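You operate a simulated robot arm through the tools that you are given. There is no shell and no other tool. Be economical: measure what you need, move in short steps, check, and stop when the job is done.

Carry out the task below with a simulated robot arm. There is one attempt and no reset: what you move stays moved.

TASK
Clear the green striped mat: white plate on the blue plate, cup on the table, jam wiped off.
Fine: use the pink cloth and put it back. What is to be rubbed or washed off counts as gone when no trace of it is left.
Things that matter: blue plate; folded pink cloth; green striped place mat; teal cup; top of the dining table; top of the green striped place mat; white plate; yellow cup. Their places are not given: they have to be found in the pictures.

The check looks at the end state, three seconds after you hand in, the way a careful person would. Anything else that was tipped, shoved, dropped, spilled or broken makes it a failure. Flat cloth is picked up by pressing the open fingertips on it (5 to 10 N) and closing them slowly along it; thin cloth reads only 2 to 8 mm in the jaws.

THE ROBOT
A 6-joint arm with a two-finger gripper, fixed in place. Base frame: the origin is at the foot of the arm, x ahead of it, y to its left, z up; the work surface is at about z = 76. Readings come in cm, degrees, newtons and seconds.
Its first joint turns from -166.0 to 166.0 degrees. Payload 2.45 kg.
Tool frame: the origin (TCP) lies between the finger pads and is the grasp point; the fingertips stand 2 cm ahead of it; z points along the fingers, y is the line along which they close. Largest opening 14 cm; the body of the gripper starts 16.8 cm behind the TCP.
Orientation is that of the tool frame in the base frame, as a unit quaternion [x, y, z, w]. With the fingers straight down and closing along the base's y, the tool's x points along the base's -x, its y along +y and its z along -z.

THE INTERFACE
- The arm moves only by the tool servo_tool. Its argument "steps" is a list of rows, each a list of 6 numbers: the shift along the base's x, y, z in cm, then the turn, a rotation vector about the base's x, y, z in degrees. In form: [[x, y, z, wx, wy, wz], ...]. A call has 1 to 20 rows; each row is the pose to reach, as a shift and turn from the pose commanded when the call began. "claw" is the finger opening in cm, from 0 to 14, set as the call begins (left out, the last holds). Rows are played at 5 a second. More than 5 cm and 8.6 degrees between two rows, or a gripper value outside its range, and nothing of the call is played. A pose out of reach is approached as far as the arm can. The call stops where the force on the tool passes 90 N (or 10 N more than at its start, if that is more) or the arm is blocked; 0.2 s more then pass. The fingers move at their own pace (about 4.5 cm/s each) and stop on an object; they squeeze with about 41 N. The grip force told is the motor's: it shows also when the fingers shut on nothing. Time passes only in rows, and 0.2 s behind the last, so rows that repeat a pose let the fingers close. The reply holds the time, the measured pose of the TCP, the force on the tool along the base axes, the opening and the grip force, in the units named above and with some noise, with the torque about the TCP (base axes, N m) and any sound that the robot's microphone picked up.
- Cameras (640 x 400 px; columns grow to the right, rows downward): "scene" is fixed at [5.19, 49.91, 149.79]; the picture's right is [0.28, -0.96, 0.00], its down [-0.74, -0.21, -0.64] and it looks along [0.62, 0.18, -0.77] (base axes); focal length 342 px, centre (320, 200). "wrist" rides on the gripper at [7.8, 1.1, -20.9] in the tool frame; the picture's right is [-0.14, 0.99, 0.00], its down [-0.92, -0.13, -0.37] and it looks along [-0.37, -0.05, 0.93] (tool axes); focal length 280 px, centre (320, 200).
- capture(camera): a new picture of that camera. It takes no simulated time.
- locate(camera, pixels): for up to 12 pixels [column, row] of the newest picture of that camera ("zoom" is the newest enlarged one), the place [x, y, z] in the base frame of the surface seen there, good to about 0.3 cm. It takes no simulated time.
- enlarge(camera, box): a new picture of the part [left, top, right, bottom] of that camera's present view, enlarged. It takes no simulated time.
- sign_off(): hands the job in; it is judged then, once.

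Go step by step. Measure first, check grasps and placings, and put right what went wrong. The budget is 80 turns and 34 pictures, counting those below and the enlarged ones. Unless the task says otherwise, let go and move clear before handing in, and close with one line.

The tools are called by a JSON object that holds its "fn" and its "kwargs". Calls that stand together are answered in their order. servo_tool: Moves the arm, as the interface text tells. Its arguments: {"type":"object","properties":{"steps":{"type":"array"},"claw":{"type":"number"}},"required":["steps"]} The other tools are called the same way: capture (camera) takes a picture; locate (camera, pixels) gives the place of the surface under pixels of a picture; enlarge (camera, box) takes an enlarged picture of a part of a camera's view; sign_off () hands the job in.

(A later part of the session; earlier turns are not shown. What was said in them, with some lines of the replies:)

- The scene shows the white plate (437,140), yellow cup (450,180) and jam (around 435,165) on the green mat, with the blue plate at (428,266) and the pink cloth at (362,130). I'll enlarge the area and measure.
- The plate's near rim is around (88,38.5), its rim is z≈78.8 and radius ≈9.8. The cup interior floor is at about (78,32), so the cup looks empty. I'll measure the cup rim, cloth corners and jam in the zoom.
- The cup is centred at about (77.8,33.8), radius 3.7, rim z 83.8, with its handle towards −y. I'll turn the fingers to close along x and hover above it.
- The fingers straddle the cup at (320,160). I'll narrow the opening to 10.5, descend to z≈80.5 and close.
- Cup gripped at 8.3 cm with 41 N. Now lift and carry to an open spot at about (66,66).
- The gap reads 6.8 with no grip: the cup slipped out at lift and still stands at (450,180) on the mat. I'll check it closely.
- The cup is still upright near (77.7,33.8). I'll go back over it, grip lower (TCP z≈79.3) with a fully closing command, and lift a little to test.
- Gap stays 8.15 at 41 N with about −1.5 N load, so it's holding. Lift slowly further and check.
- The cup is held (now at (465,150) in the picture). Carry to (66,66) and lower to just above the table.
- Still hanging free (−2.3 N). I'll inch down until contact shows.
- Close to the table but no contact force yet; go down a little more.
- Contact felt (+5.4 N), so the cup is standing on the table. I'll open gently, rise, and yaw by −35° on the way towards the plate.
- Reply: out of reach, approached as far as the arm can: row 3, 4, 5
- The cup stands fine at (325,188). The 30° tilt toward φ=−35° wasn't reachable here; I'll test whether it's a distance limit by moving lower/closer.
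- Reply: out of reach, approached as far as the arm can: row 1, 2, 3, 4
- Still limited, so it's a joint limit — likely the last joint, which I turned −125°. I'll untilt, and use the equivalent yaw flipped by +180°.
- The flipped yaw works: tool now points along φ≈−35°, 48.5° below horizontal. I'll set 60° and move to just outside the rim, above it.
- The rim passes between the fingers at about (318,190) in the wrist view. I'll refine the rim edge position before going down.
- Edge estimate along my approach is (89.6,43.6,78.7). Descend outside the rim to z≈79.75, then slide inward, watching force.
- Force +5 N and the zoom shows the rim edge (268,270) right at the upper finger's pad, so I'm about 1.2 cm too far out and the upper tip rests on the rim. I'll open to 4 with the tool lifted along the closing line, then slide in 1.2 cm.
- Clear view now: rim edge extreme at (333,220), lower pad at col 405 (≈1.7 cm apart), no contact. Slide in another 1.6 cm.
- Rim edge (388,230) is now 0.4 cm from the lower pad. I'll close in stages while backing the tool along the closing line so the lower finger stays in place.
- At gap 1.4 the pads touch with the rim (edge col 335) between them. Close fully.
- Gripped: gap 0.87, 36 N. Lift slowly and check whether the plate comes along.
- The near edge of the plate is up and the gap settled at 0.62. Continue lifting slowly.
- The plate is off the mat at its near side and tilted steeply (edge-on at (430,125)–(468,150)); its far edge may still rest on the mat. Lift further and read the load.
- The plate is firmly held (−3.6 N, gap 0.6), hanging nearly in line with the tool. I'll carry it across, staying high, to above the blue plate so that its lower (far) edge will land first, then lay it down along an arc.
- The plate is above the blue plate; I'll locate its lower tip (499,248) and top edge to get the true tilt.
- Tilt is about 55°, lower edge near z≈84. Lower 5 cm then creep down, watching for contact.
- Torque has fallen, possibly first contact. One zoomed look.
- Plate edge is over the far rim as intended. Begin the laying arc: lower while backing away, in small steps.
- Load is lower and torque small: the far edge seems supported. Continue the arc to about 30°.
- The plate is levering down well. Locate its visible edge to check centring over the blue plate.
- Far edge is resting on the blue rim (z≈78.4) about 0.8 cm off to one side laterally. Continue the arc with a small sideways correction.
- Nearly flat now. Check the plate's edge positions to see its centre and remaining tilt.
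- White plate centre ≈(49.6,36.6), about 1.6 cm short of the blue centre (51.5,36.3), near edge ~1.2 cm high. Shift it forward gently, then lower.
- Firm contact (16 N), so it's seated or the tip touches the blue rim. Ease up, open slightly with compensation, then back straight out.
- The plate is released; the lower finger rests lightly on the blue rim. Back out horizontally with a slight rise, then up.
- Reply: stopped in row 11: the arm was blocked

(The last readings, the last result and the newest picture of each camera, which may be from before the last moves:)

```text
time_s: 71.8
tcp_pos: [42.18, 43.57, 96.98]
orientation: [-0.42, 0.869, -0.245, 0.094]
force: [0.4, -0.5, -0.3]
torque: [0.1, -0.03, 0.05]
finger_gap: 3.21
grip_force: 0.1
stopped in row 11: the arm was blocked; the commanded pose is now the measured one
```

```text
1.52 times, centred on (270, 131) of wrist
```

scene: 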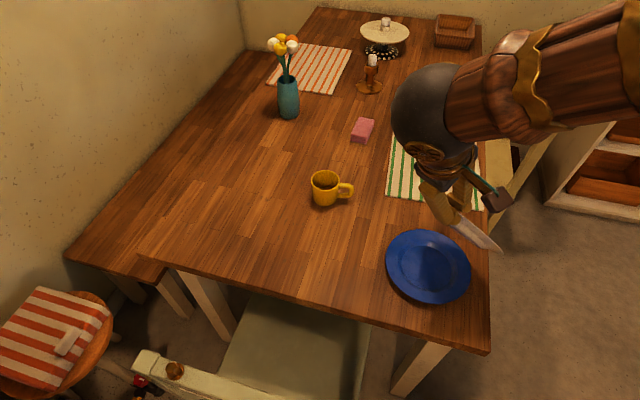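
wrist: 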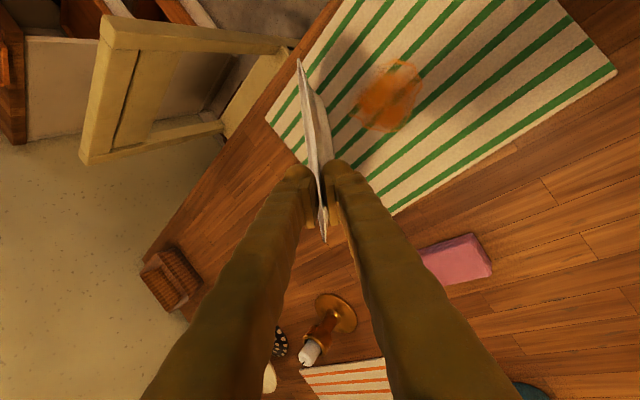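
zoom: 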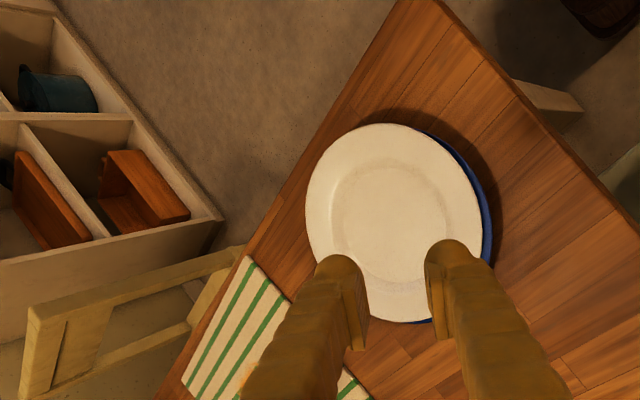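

The white plate lies on the blue one; the arm reached a limit on retreat, nothing touched. Verify levelness.

{"fn": "locate", "kwargs": {"camera": "zoom", "pixels": [[310, 210], [390, 127], [470, 180], [478, 215], [360, 310], [390, 210], [410, 316], [487, 190], [335, 155]]}}

{"fn": "servo_tool", "kwargs": {"steps": [[2, 0, 1, 0, 0, 0], [5, 0, 2, 0, 0, 0], [8, 0, 2, 0, 0, 0], [11, 0, 2, 0, 0, 0], [11, 0, 2, 0, 0, 0]]}}

```text
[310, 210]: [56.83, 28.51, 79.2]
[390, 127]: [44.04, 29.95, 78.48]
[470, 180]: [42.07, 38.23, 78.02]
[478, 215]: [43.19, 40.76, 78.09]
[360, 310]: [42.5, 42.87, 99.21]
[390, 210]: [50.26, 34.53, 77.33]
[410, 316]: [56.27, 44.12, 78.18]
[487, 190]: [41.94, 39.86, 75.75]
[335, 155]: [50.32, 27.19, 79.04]
```

```text
time_s: 73.0
tcp_pos: [52.65, 44.03, 99.76]
orientation: [-0.425, 0.867, -0.24, 0.101]
force: [-0.2, -0.7, -0.6]
torque: [0.0, -0.03, 0.02]
finger_gap: 3.24
grip_force: 0.1
```

The white plate rests on the blue one, within ~4° of level. Next is the cloth: turn to a forward-tilted tool (45°) closing along y and hover in front of it.

{"fn": "servo_tool", "kwargs": {"claw": 8, "steps": [[3.2, 1.6, 1, 5.82, -3.61, -4.56], [6.4, 3.2, 1, 11.6, -7.2, -9.1], [9.6, 4.8, 1, 17.4, -10.8, -13.7], [12.8, 6.4, 1, 23.3, -14.4, -18.2], [16, 8, 1, 29.1, -18.1, -22.8], [19.2, 9.6, 1, 34.9, -21.7, -27.3], [22.4, 11.2, 0, 40.7, -25.3, -31.9], [25.6, 12.8, -1, 46.5, -28.9, -36.4], [28.8, 14.4, -2, 46.5, -28.9, -36.4], [32, 17, -3, 46.5, -28.9, -36.4], [32, 17.5, -3, 46.5, -28.9, -36.4]]}}

```text
time_s: 75.4
tcp_pos: [84.51, 61.41, 96.67]
orientation: [0.001, 0.924, -0.001, 0.383]
force: [0.1, -0.2, -0.3]
torque: [0.0, -0.01, 0.01]
finger_gap: 7.99
grip_force: 0.0
```

Good pose. Advance over the cloth's near side and take a look.

{"fn": "servo_tool", "kwargs": {"steps": [[1, 0.2, -3, 0, 0, 0], [2.5, 0.3, -6, 0, 0, -5], [4, 0.4, -9, 0, 0, -5], [5.5, 0.4, -11.5, 0, 0, -5], [5.5, 0.4, -11.5, 0, 0, -5]]}}

{"fn": "capture", "kwargs": {"camera": "wrist"}}

```text
time_s: 76.6
tcp_pos: [90.14, 61.77, 85.1]
orientation: [0.041, 0.923, -0.018, 0.383]
force: [-0.2, 0.6, 0.0]
torque: [0.01, -0.02, -0.01]
finger_gap: 7.99
grip_force: 0.0
```

```text
6 pictures are left
```

wrist: 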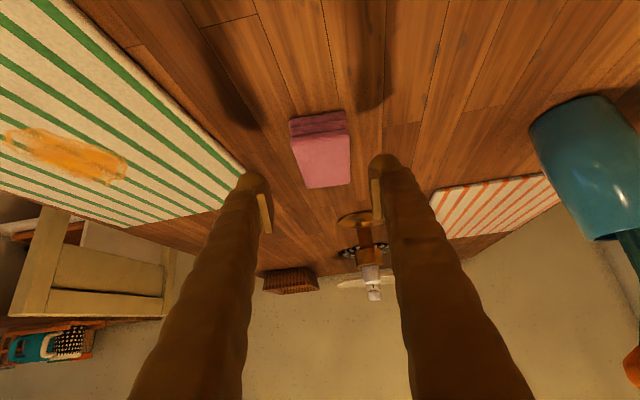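

The cloth at (321,148) is centred between the fingers. Use this view to measure the cloth and jam extents.

{"fn": "locate", "kwargs": {"camera": "wrist", "pixels": [[292, 137], [349, 129], [307, 187], [350, 182], [320, 160], [5, 135], [40, 155], [40, 128], [85, 150], [125, 160], [115, 182], [80, 170]]}}

```text
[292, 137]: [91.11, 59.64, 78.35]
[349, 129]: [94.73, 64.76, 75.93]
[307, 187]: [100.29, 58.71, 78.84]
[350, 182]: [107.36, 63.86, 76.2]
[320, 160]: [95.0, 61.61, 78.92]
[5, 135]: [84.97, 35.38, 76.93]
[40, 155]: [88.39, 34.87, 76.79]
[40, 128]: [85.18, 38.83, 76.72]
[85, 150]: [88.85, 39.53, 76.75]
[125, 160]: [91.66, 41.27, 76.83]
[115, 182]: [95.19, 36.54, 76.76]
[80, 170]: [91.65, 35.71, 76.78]
```

Jam spans roughly x 85–92, y 35–41. Now go along the tool axis onto the cloth, fingers straddling it.

{"fn": "servo_tool", "kwargs": {"steps": [[1.2, 0, -1.2, 0, 0, 0], [2.4, -0.1, -2.4, 0, 0, 0], [3.6, -0.2, -3.6, 0, 0, 0], [4.6, -0.2, -4.6, 0, 0, 0], [5.2, -0.2, -5.3, 0, 0, 0], [5.2, -0.2, -5.3, 0, 0, 0]]}}

{"fn": "servo_tool", "kwargs": {"claw": 3, "steps": [[0, 0, 0, 0, 0, 0], [0, 0, 0, 0, 0, 0], [0, 0, 0, 0, 0, 0], [0, 0, 0, 0, 0, 0], [0, 0, 0, 0, 0, 0]]}}

```text
time_s: 78.0
tcp_pos: [95.27, 61.59, 79.83]
orientation: [0.041, 0.923, -0.017, 0.383]
force: [-0.3, 0.0, -0.2]
torque: [0.0, -0.03, -0.01]
finger_gap: 7.99
grip_force: 0.1
```

```text
time_s: 79.2
tcp_pos: [95.33, 61.67, 79.91]
orientation: [0.041, 0.923, -0.018, 0.383]
force: [0.2, 0.5, 1.5]
torque: [0.0, 0.02, 0.08]
finger_gap: 5.46
grip_force: 41.1
```

Gripped at 5.46 cm, 41 N — the cloth acts as a firm pad. Lift and carry over the jam.

{"fn": "servo_tool", "kwargs": {"steps": [[0, 0, 1.5, 0, 0, 0], [0, 0, 3.5, 0, 0, 0], [0, 0, 6, 0, 0, 0], [-1, -3, 6, 0, 0, 0], [-2, -6, 6, 0, 0, 0], [-3, -9, 6, 0, 0, 0], [-4, -12, 6, 0, 0, 0], [-5, -15, 6, 0, 0, 0], [-6, -18, 6, 0, 0, 0], [-7, -21, 6, 0, 0, 0], [-7.7, -23.7, 6, 0, 0, 0], [-7.7, -23.7, 4, 0, 0, 0], [-7.7, -23.7, 2.5, 0, 0, 0], [-7.7, -23.7, 1.2, 0, 0, 0], [-7.7, -23.7, 1.2, 0, 0, 0]]}}

{"fn": "servo_tool", "kwargs": {"steps": [[0, 0, -0.3, 0, 0, 0], [0, 0, -0.6, 0, 0, 0], [0, 0, -0.6, 0, 0, 0]]}}

```text
time_s: 82.4
tcp_pos: [87.48, 37.85, 81.12]
orientation: [0.041, 0.923, -0.017, 0.381]
force: [-0.5, -0.2, 0.4]
torque: [-0.01, -0.02, -0.02]
finger_gap: 5.46
grip_force: 41.0
```

```text
time_s: 83.2
tcp_pos: [87.45, 37.92, 80.65]
orientation: [0.041, 0.923, -0.019, 0.382]
force: [-4.8, -2.0, 17.1]
torque: [-0.07, 0.21, 0.02]
finger_gap: 5.46
grip_force: 40.9
```

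Contact at 17 N; ease slightly and rub with short strokes, then check that the mat stays.

{"fn": "servo_tool", "kwargs": {"steps": [[0, 0, 0.12, 0, 0, 0], [0, 1.5, 0.12, 0, 0, 0], [0, 3, 0.12, 0, 0, 0], [0, 1.5, 0.12, 0, 0, 0], [0, 0, 0.12, 0, 0, 0], [0, -1.5, 0.12, 0, 0, 0], [0, -3, 0.12, 0, 0, 0], [0, -1.5, 0.12, 0, 0, 0], [0, 0, 0.12, 0, 0, 0]]}}

{"fn": "capture", "kwargs": {"camera": "scene"}}

```text
time_s: 85.2
tcp_pos: [87.49, 37.89, 80.69]
orientation: [0.041, 0.923, -0.018, 0.382]
force: [0.7, -13.1, 21.4]
torque: [-0.4, -0.04, -0.03]
finger_gap: 5.44
grip_force: 41.2
```

```text
5 pictures are left
```

scene: 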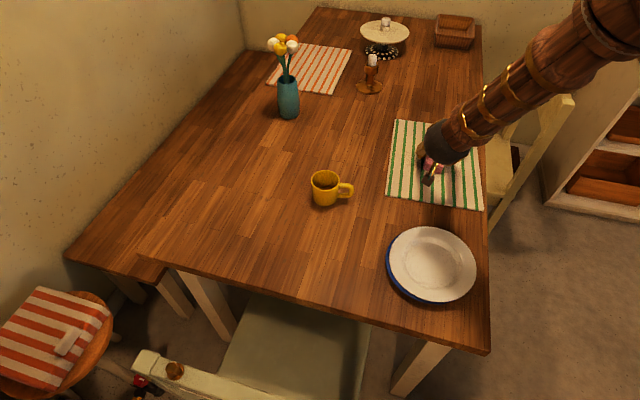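

The mat hasn't moved. Rub more thoroughly over a wider area, in y and x.

{"fn": "servo_tool", "kwargs": {"steps": [[0, 2, 0.05, 0, 0, 0], [0, 4.5, 0.05, 0, 0, 0], [1.5, 4.5, 0.05, 0, 0, 0], [2, 2, 0.05, 0, 0, 0], [2, -1, 0.05, 0, 0, 0], [2, -4, 0.05, 0, 0, 0], [3.5, -4, 0.05, 0, 0, 0], [4, -1, 0.05, 0, 0, 0], [4, 2, 0.05, 0, 0, 0], [4, 4.5, 0.05, 0, 0, 0], [1.5, 4.5, 0.05, 0, 0, 0], [-1, 3.5, 0.05, 0, 0, 0], [-2, 1, 0.05, 0, 0, 0], [-2, -2, 0.05, 0, 0, 0], [-2, -4, 0.05, 0, 0, 0], [0, -3, 0.05, 0, 0, 0], [0, 0, 0.05, 0, 0, 0], [0, 2.5, 0.05, 0, 0, 0], [0, 0, 0.05, 0, 0, 0], [0, -2, 0.05, 0, 0, 0]]}}

{"fn": "servo_tool", "kwargs": {"steps": [[0, 0, 2, 0, 0, 0], [-1, 3, 5, 0, 0, 0], [-2, 6, 8, 0, 0, 0], [-2, 9, 10, 0, 0, 0], [-2, 12, 10, 0, 0, 0], [-2, 15, 10, 0, 0, 0], [-2, 18, 10, 0, 0, 0], [-2, 18, 10, 0, 0, 0]]}}

{"fn": "enlarge", "kwargs": {"camera": "scene", "box": [370, 105, 498, 215]}}

```text
time_s: 89.4
tcp_pos: [87.51, 36.1, 80.66]
orientation: [0.04, 0.923, -0.017, 0.382]
force: [1.3, 0.6, -1.1]
torque: [0.02, 0.0, -0.05]
finger_gap: 5.45
grip_force: 40.9
```

```text
time_s: 91.2
tcp_pos: [85.45, 53.95, 90.61]
orientation: [0.04, 0.923, -0.017, 0.382]
force: [0.5, -0.4, -0.5]
torque: [-0.01, 0.0, 0.03]
finger_gap: 5.45
grip_force: 41.4
```

```text
3.64 times, centred on (434, 160) of scene
```

zoom: 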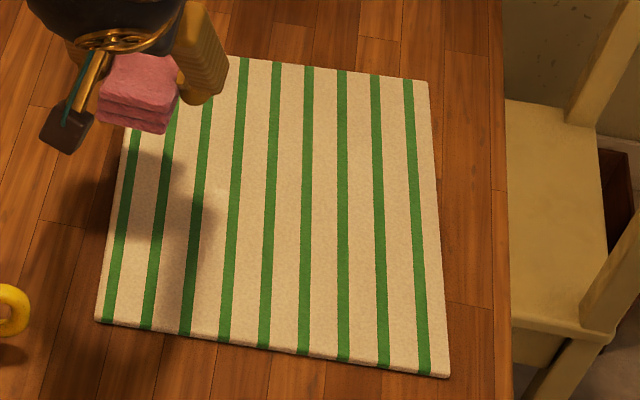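

The mat is clean in the zoom (no orange left). Return the cloth to its original place, TCP (95.3,61.65,79.9).

{"fn": "servo_tool", "kwargs": {"steps": [[2, 2, 0, 0, 0, 0], [4.5, 4, 0, 0, 0, 0], [7, 6, -1, 0, 0, 0], [9.85, 7.7, -3, 0, 0, 0], [9.85, 7.7, -5, 0, 0, 0], [9.85, 7.7, -7.5, 0, 0, 0], [9.85, 7.7, -9.5, 0, 0, 0], [9.85, 7.7, -10.3, 0, 0, 0], [9.85, 7.7, -10.3, 0, 0, 0]]}}

{"fn": "servo_tool", "kwargs": {"steps": [[0, 0, -0.2, 0, 0, 0], [0, 0, -0.4, 0, 0, 0], [0, 0, -0.4, 0, 0, 0]]}}

```text
time_s: 93.2
tcp_pos: [95.4, 61.57, 80.46]
orientation: [0.041, 0.923, -0.018, 0.382]
force: [0.5, -0.5, -0.2]
torque: [0.0, 0.02, -0.02]
finger_gap: 5.48
grip_force: 41.0
```

```text
time_s: 94.0
tcp_pos: [95.49, 61.66, 79.95]
orientation: [0.041, 0.923, -0.018, 0.383]
force: [-0.7, -0.1, -0.9]
torque: [-0.01, -0.01, 0.01]
finger_gap: 5.47
grip_force: 41.0
```

Almost down; a touch more, then open and withdraw along the tool axis.

{"fn": "servo_tool", "kwargs": {"steps": [[0, 0, -0.1, 0, 0, 0], [0, 0, -0.15, 0, 0, 0], [0, 0, -0.15, 0, 0, 0]]}}

{"fn": "servo_tool", "kwargs": {"claw": 8, "steps": [[0, 0, 0, 0, 0, 0], [0, 0, 0, 0, 0, 0], [0, 0, 0, 0, 0, 0], [-1.5, 0, 1.5, 0, 0, 0], [-4, 0, 4, 0, 0, 0], [-7, 0, 7, 0, 0, 0], [-10, 0, 10, 0, 0, 0], [-13, 0, 13, 0, 0, 0], [-13, -4, 16, 0, 0, 0], [-13, -8, 19, 0, 0, 0], [-13, -12, 22, 0, 0, 0], [-13, -16, 25, 0, 0, 0], [-13, -20, 26, 0, 0, 0], [-13, -24, 26, 0, 0, 0], [-13, -24, 26, 0, 0, 0]]}}

{"fn": "capture", "kwargs": {"camera": "scene"}}

```text
time_s: 94.8
tcp_pos: [95.3, 61.56, 79.85]
orientation: [0.041, 0.923, -0.018, 0.383]
force: [-0.4, -0.1, -1.0]
torque: [-0.01, 0.01, -0.02]
finger_gap: 5.44
grip_force: 40.8
```

```text
time_s: 98.0
tcp_pos: [82.44, 37.65, 105.81]
orientation: [0.04, 0.923, -0.017, 0.381]
force: [0.0, -0.4, -0.1]
torque: [-0.03, 0.04, 0.02]
finger_gap: 7.97
grip_force: 0.0
```

```text
3 pictures are left
```

scene: 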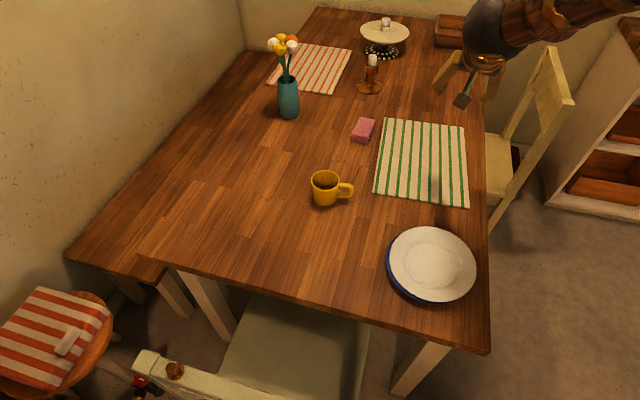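

The cloth is back at (363,130), but the mat has been dragged left: its left edge was at (397,121)–(386,198) and now is (382,120)–(374,195). I must measure this and push it back.

{"fn": "enlarge", "kwargs": {"camera": "scene", "box": [350, 105, 494, 215]}}

{"fn": "locate", "kwargs": {"camera": "scene", "pixels": [[384, 121], [376, 194], [467, 206], [463, 126], [371, 121], [356, 137]]}}

```text
3.64 times, centred on (422, 160) of scene
```

zoom: 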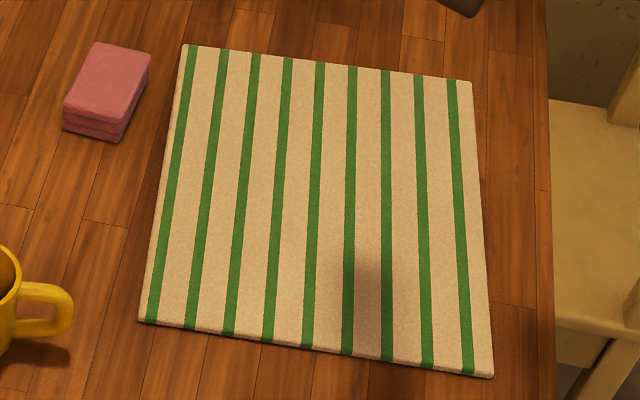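

```text
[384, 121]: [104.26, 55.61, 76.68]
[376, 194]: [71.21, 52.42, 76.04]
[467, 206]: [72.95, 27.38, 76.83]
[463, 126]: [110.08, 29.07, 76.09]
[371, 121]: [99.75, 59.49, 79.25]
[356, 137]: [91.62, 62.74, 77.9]
```

The mat moved about +3.7 cm in y without turning (e.g. near-left corner (70.7,49.8)→(70.7,53.6)). I'll turn the tool so both opened fingers lie along the mat's left edge, tilted toward +y, and pull the edge back.

{"fn": "servo_tool", "kwargs": {"claw": 9, "steps": [[0.2, 1, 0, 0, 0, 8.2], [0.4, 2, 0, 0, 0, 16.4], [0.6, 3, 0, 0, 0, 24.6], [0.8, 4, 0, 0, 0, 32.8], [1, 5, 0, 0, 0, 41], [1.2, 6, -1, 0, 0, 49.2], [1.4, 7, -1, 0, 0, 57.4], [1.6, 8, -2, 0, 0, 65.6], [1.8, 9, -2, 0, 0, 73.8], [2, 10, -3, 0, 0, 82], [2.2, 11, -3, 0, 0, 90.2], [2.6, 12, -4, 0, 0, 98.4], [2.6, 12, -4, 0, 0, 98.4]]}}

{"fn": "servo_tool", "kwargs": {"steps": [[0, 2, -3, -5, 0, 0], [0, 4, -7, -5, 0, 0], [0, 6.1, -11, -5, 0, 0], [0, 6.1, -15, -5, 0, 0], [0, 6.1, -15, -5, 0, 0]]}}

```text
time_s: 100.8
tcp_pos: [84.95, 49.65, 101.84]
orientation: [0.673, -0.633, -0.279, -0.263]
force: [-0.8, 0.3, -0.3]
torque: [0.0, 0.0, 0.0]
finger_gap: 9.02
grip_force: 0.1
out of reach, approached as far as the arm can: row 5
```

```text
time_s: 102.0
tcp_pos: [84.93, 55.67, 86.91]
orientation: [0.682, -0.646, -0.25, -0.234]
force: [0.6, -0.6, -0.3]
torque: [-0.02, 0.03, 0.01]
finger_gap: 9.0
grip_force: 0.0
```

Pose is right (tool tilted toward +y, 50° down). Descend just outside the edge.

{"fn": "servo_tool", "kwargs": {"steps": [[0, 0.2, -2.5, 0, 0, 0], [0, 0.2, -5, 0, 0, 0], [0, 0.2, -6.5, 0, 0, 0], [0, 0.2, -7.5, 0, 0, 0], [0, 0.2, -7.9, 0, 0, 0], [0, 0.2, -7.9, 0, 0, 0]]}}

{"fn": "enlarge", "kwargs": {"camera": "wrist", "box": [160, 80, 480, 280]}}

```text
time_s: 103.4
tcp_pos: [84.92, 55.9, 78.88]
orientation: [0.683, -0.645, -0.25, -0.233]
force: [-0.3, 0.3, 0.2]
torque: [0.05, 0.01, 0.0]
finger_gap: 9.0
grip_force: 0.1
```

```text
2.00 times, centred on (320, 180) of wrist
```

zoom: 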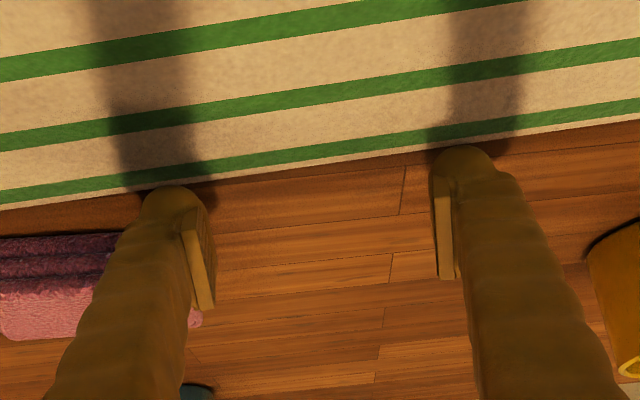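

Both fingertips stand just outside the edge and the edge is parallel to them. Locate the edge here.

{"fn": "locate", "kwargs": {"camera": "zoom", "pixels": [[250, 176], [330, 166], [400, 156], [30, 206], [600, 130], [300, 200]]}}

{"fn": "servo_tool", "kwargs": {"steps": [[0, 0, -0.2, 0, 0, 0], [0, 0, -0.2, 0, 0, 0]]}}

```text
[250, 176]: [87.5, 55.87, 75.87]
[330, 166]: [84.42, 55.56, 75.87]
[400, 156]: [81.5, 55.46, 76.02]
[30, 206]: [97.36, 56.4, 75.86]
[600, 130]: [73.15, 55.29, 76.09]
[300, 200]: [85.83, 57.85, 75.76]
```

```text
time_s: 104.0
tcp_pos: [84.9, 55.9, 78.86]
orientation: [0.683, -0.645, -0.25, -0.233]
force: [0.1, -0.8, -0.3]
torque: [0.07, -0.02, 0.0]
finger_gap: 9.0
grip_force: 0.1
```

Table is z≈75.9 here; lower slightly more, then pull toward −y slowly to feel the edge.

{"fn": "servo_tool", "kwargs": {"steps": [[0, 0, -0.15, 0, 0, 0], [0, -0.2, -0.15, 0, 0, 0], [0, -0.4, -0.15, 0, 0, 0], [0, -0.4, -0.15, 0, 0, 0]]}}

{"fn": "servo_tool", "kwargs": {"steps": [[0, -0.2, 0, 0, 0, 0], [0, -0.4, 0, 0, 0, 0], [0, -0.4, 0, 0, 0, 0]]}}

{"fn": "servo_tool", "kwargs": {"steps": [[0, -0.2, 0, 0, 0, 0], [0, -0.4, 0, 0, 0, 0], [0, -0.4, 0, 0, 0, 0]]}}

{"fn": "servo_tool", "kwargs": {"steps": [[0, -0.2, 0, 0, 0, 0], [0, -0.4, 0, 0, 0, 0], [0, -0.4, 0, 0, 0, 0]]}}

```text
time_s: 105.0
tcp_pos: [84.93, 55.59, 78.66]
orientation: [0.683, -0.645, -0.251, -0.233]
force: [-0.2, 6.3, 9.5]
torque: [0.05, -0.54, 0.41]
finger_gap: 9.02
grip_force: 0.9
```

```text
time_s: 105.8
tcp_pos: [84.99, 55.16, 78.64]
orientation: [0.684, -0.645, -0.25, -0.233]
force: [0.8, 9.6, 14.7]
torque: [0.03, -0.67, 0.43]
finger_gap: 9.02
grip_force: 0.5
```

```text
time_s: 106.6
tcp_pos: [84.99, 54.78, 78.57]
orientation: [0.683, -0.646, -0.249, -0.234]
force: [0.6, 13.2, 22.4]
torque: [0.05, -0.92, 0.58]
finger_gap: 9.03
grip_force: 0.1
```

```text
time_s: 107.4
tcp_pos: [84.93, 54.24, 78.54]
orientation: [0.683, -0.646, -0.249, -0.232]
force: [-1.0, 0.1, -0.1]
torque: [0.01, 0.04, 0.01]
finger_gap: 8.97
grip_force: 0.1
```

Force built up to 13 N sideways then released: the mat probably slipped forward (stick-slip). Continue pulling in small steps.

{"fn": "servo_tool", "kwargs": {"steps": [[0, -0.2, 0, 0, 0, 0], [0, -0.4, 0, 0, 0, 0], [0, -0.4, 0, 0, 0, 0]]}}

{"fn": "servo_tool", "kwargs": {"steps": [[0, -0.2, 0, 0, 0, 0], [0, -0.4, 0, 0, 0, 0], [0, -0.4, 0, 0, 0, 0]]}}

{"fn": "locate", "kwargs": {"camera": "wrist", "pixels": [[320, 150]]}}

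```text
time_s: 108.2
tcp_pos: [84.92, 53.93, 78.53]
orientation: [0.683, -0.646, -0.25, -0.232]
force: [0.2, 1.6, 3.4]
torque: [0.03, -0.18, 0.12]
finger_gap: 9.0
grip_force: 0.1
```

```text
time_s: 109.0
tcp_pos: [84.98, 53.56, 78.61]
orientation: [0.683, -0.645, -0.25, -0.234]
force: [0.7, 8.5, 14.5]
torque: [-0.03, -0.24, 0.23]
finger_gap: 9.0
grip_force: 0.1
```

```text
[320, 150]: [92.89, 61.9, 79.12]
```

Both fingers now share the push. Continue to TCP y≈51.5.

{"fn": "servo_tool", "kwargs": {"steps": [[0, -0.2, 0, 0, 0, 0], [0, -0.4, 0, 0, 0, 0], [0, -0.6, 0, 0, 0, 0], [0, -0.8, 0, 0, 0, 0], [0, -1, 0, 0, 0, 0], [0, -1, 0, 0, 0, 0]]}}

{"fn": "servo_tool", "kwargs": {"steps": [[0, -0.2, 0, 0, 0, 0], [0, -0.4, 0, 0, 0, 0], [0, -0.6, 0, 0, 0, 0], [0, -0.8, 0, 0, 0, 0], [0, -0.9, 0, 0, 0, 0], [0, -0.9, 0, 0, 0, 0]]}}

```text
time_s: 110.4
tcp_pos: [84.89, 52.6, 78.73]
orientation: [0.683, -0.645, -0.25, -0.234]
force: [-0.3, 14.4, 22.9]
torque: [0.08, -0.96, 0.71]
finger_gap: 9.02
grip_force: 0.4
```

```text
time_s: 111.8
tcp_pos: [84.79, 51.7, 78.59]
orientation: [0.683, -0.645, -0.25, -0.233]
force: [-0.2, 7.9, 13.2]
torque: [0.07, -0.73, 0.5]
finger_gap: 9.12
grip_force: 1.1
```

By contact reckoning (first touch at ≈55.55) the mat has moved ≈3.8 cm back. Back off, rise clear, and use the last picture to verify.

{"fn": "servo_tool", "kwargs": {"steps": [[0, 0.4, 0, 0, 0, 0], [0, 0.8, 0.3, 0, 0, 0], [0, 0.8, 3, 0, 0, 0], [0, 0.8, 7, 0, 0, 0], [0, 0, 11, 0, 0, 0], [-3, -3, 15, 0, 0, 0], [-5, -7, 19, 0, 0, 0], [-5, -11, 22, 0, 0, 0], [-5, -15, 25, 0, 0, 0], [-5, -19, 27, 0, 0, 0], [-5, -23, 28, 0, 0, 0], [-5, -27, 28, 0, 0, 0], [-5, -31, 28, 0, 0, 0], [-5, -35, 28, 0, 0, 0], [-5, -39, 28, 0, 0, 0], [-5, -43, 28, 0, 0, 0], [-5, -46, 28, 0, 0, 0], [-5, -46, 28, 0, 0, 0]]}}

{"fn": "enlarge", "kwargs": {"camera": "scene", "box": [350, 105, 494, 215]}}

```text
refused: row 6 steps farther than a row can; nothing moved
```

```text
3.64 times, centred on (422, 160) of scene
```

zoom: 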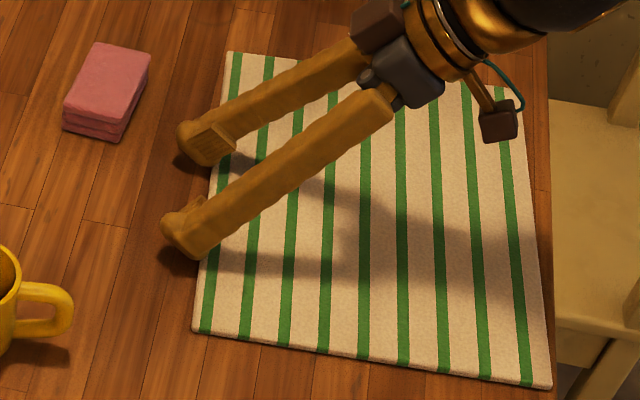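

Though taken with the fingers still in place, the picture shows the mat corners at scene pixels (396.6,119), (386.7,196), (485.6,212) versus originally (395,119), (385.4,196), (483.5,211): within about 0.4 cm of its place, no rotation, clean, and the cloth is in place. Now retreat clear.

{"fn": "servo_tool", "kwargs": {"steps": [[0, 0.4, 0, 0, 0, 0], [0, 0.8, 0.3, 0, 0, 0], [0, 0.8, 3, 0, 0, 0], [0, 0.8, 7, 0, 0, 0], [0, 0, 11, 0, 0, 0], [-1, -2, 14, 0, 0, 0], [-2, -5, 17, 0, 0, 0], [-2, -8, 20, 0, 0, 0], [-2, -8, 20, 0, 0, 0]]}}

```text
time_s: 113.8
tcp_pos: [82.95, 43.71, 98.54]
orientation: [0.682, -0.646, -0.249, -0.233]
force: [-0.5, -0.3, 0.4]
torque: [0.01, 0.01, -0.01]
finger_gap: 9.01
grip_force: 0.0
```

The gripper is empty and clear of everything, so I'm handing in.

{"fn": "sign_off", "kwargs": {}}

```text
The job is handed in.
```

The green mat is cleared: the white plate is on the blue plate (tilted about 4°), the yellow cup is upright on the table, the jam is wiped off with no trace visible, and the pink cloth is back in its place. Wiping dragged the mat about 3.7 cm; I pushed it back to within about 0.4 cm of where it was, but had no pictures left for a final look after the arm withdrew.
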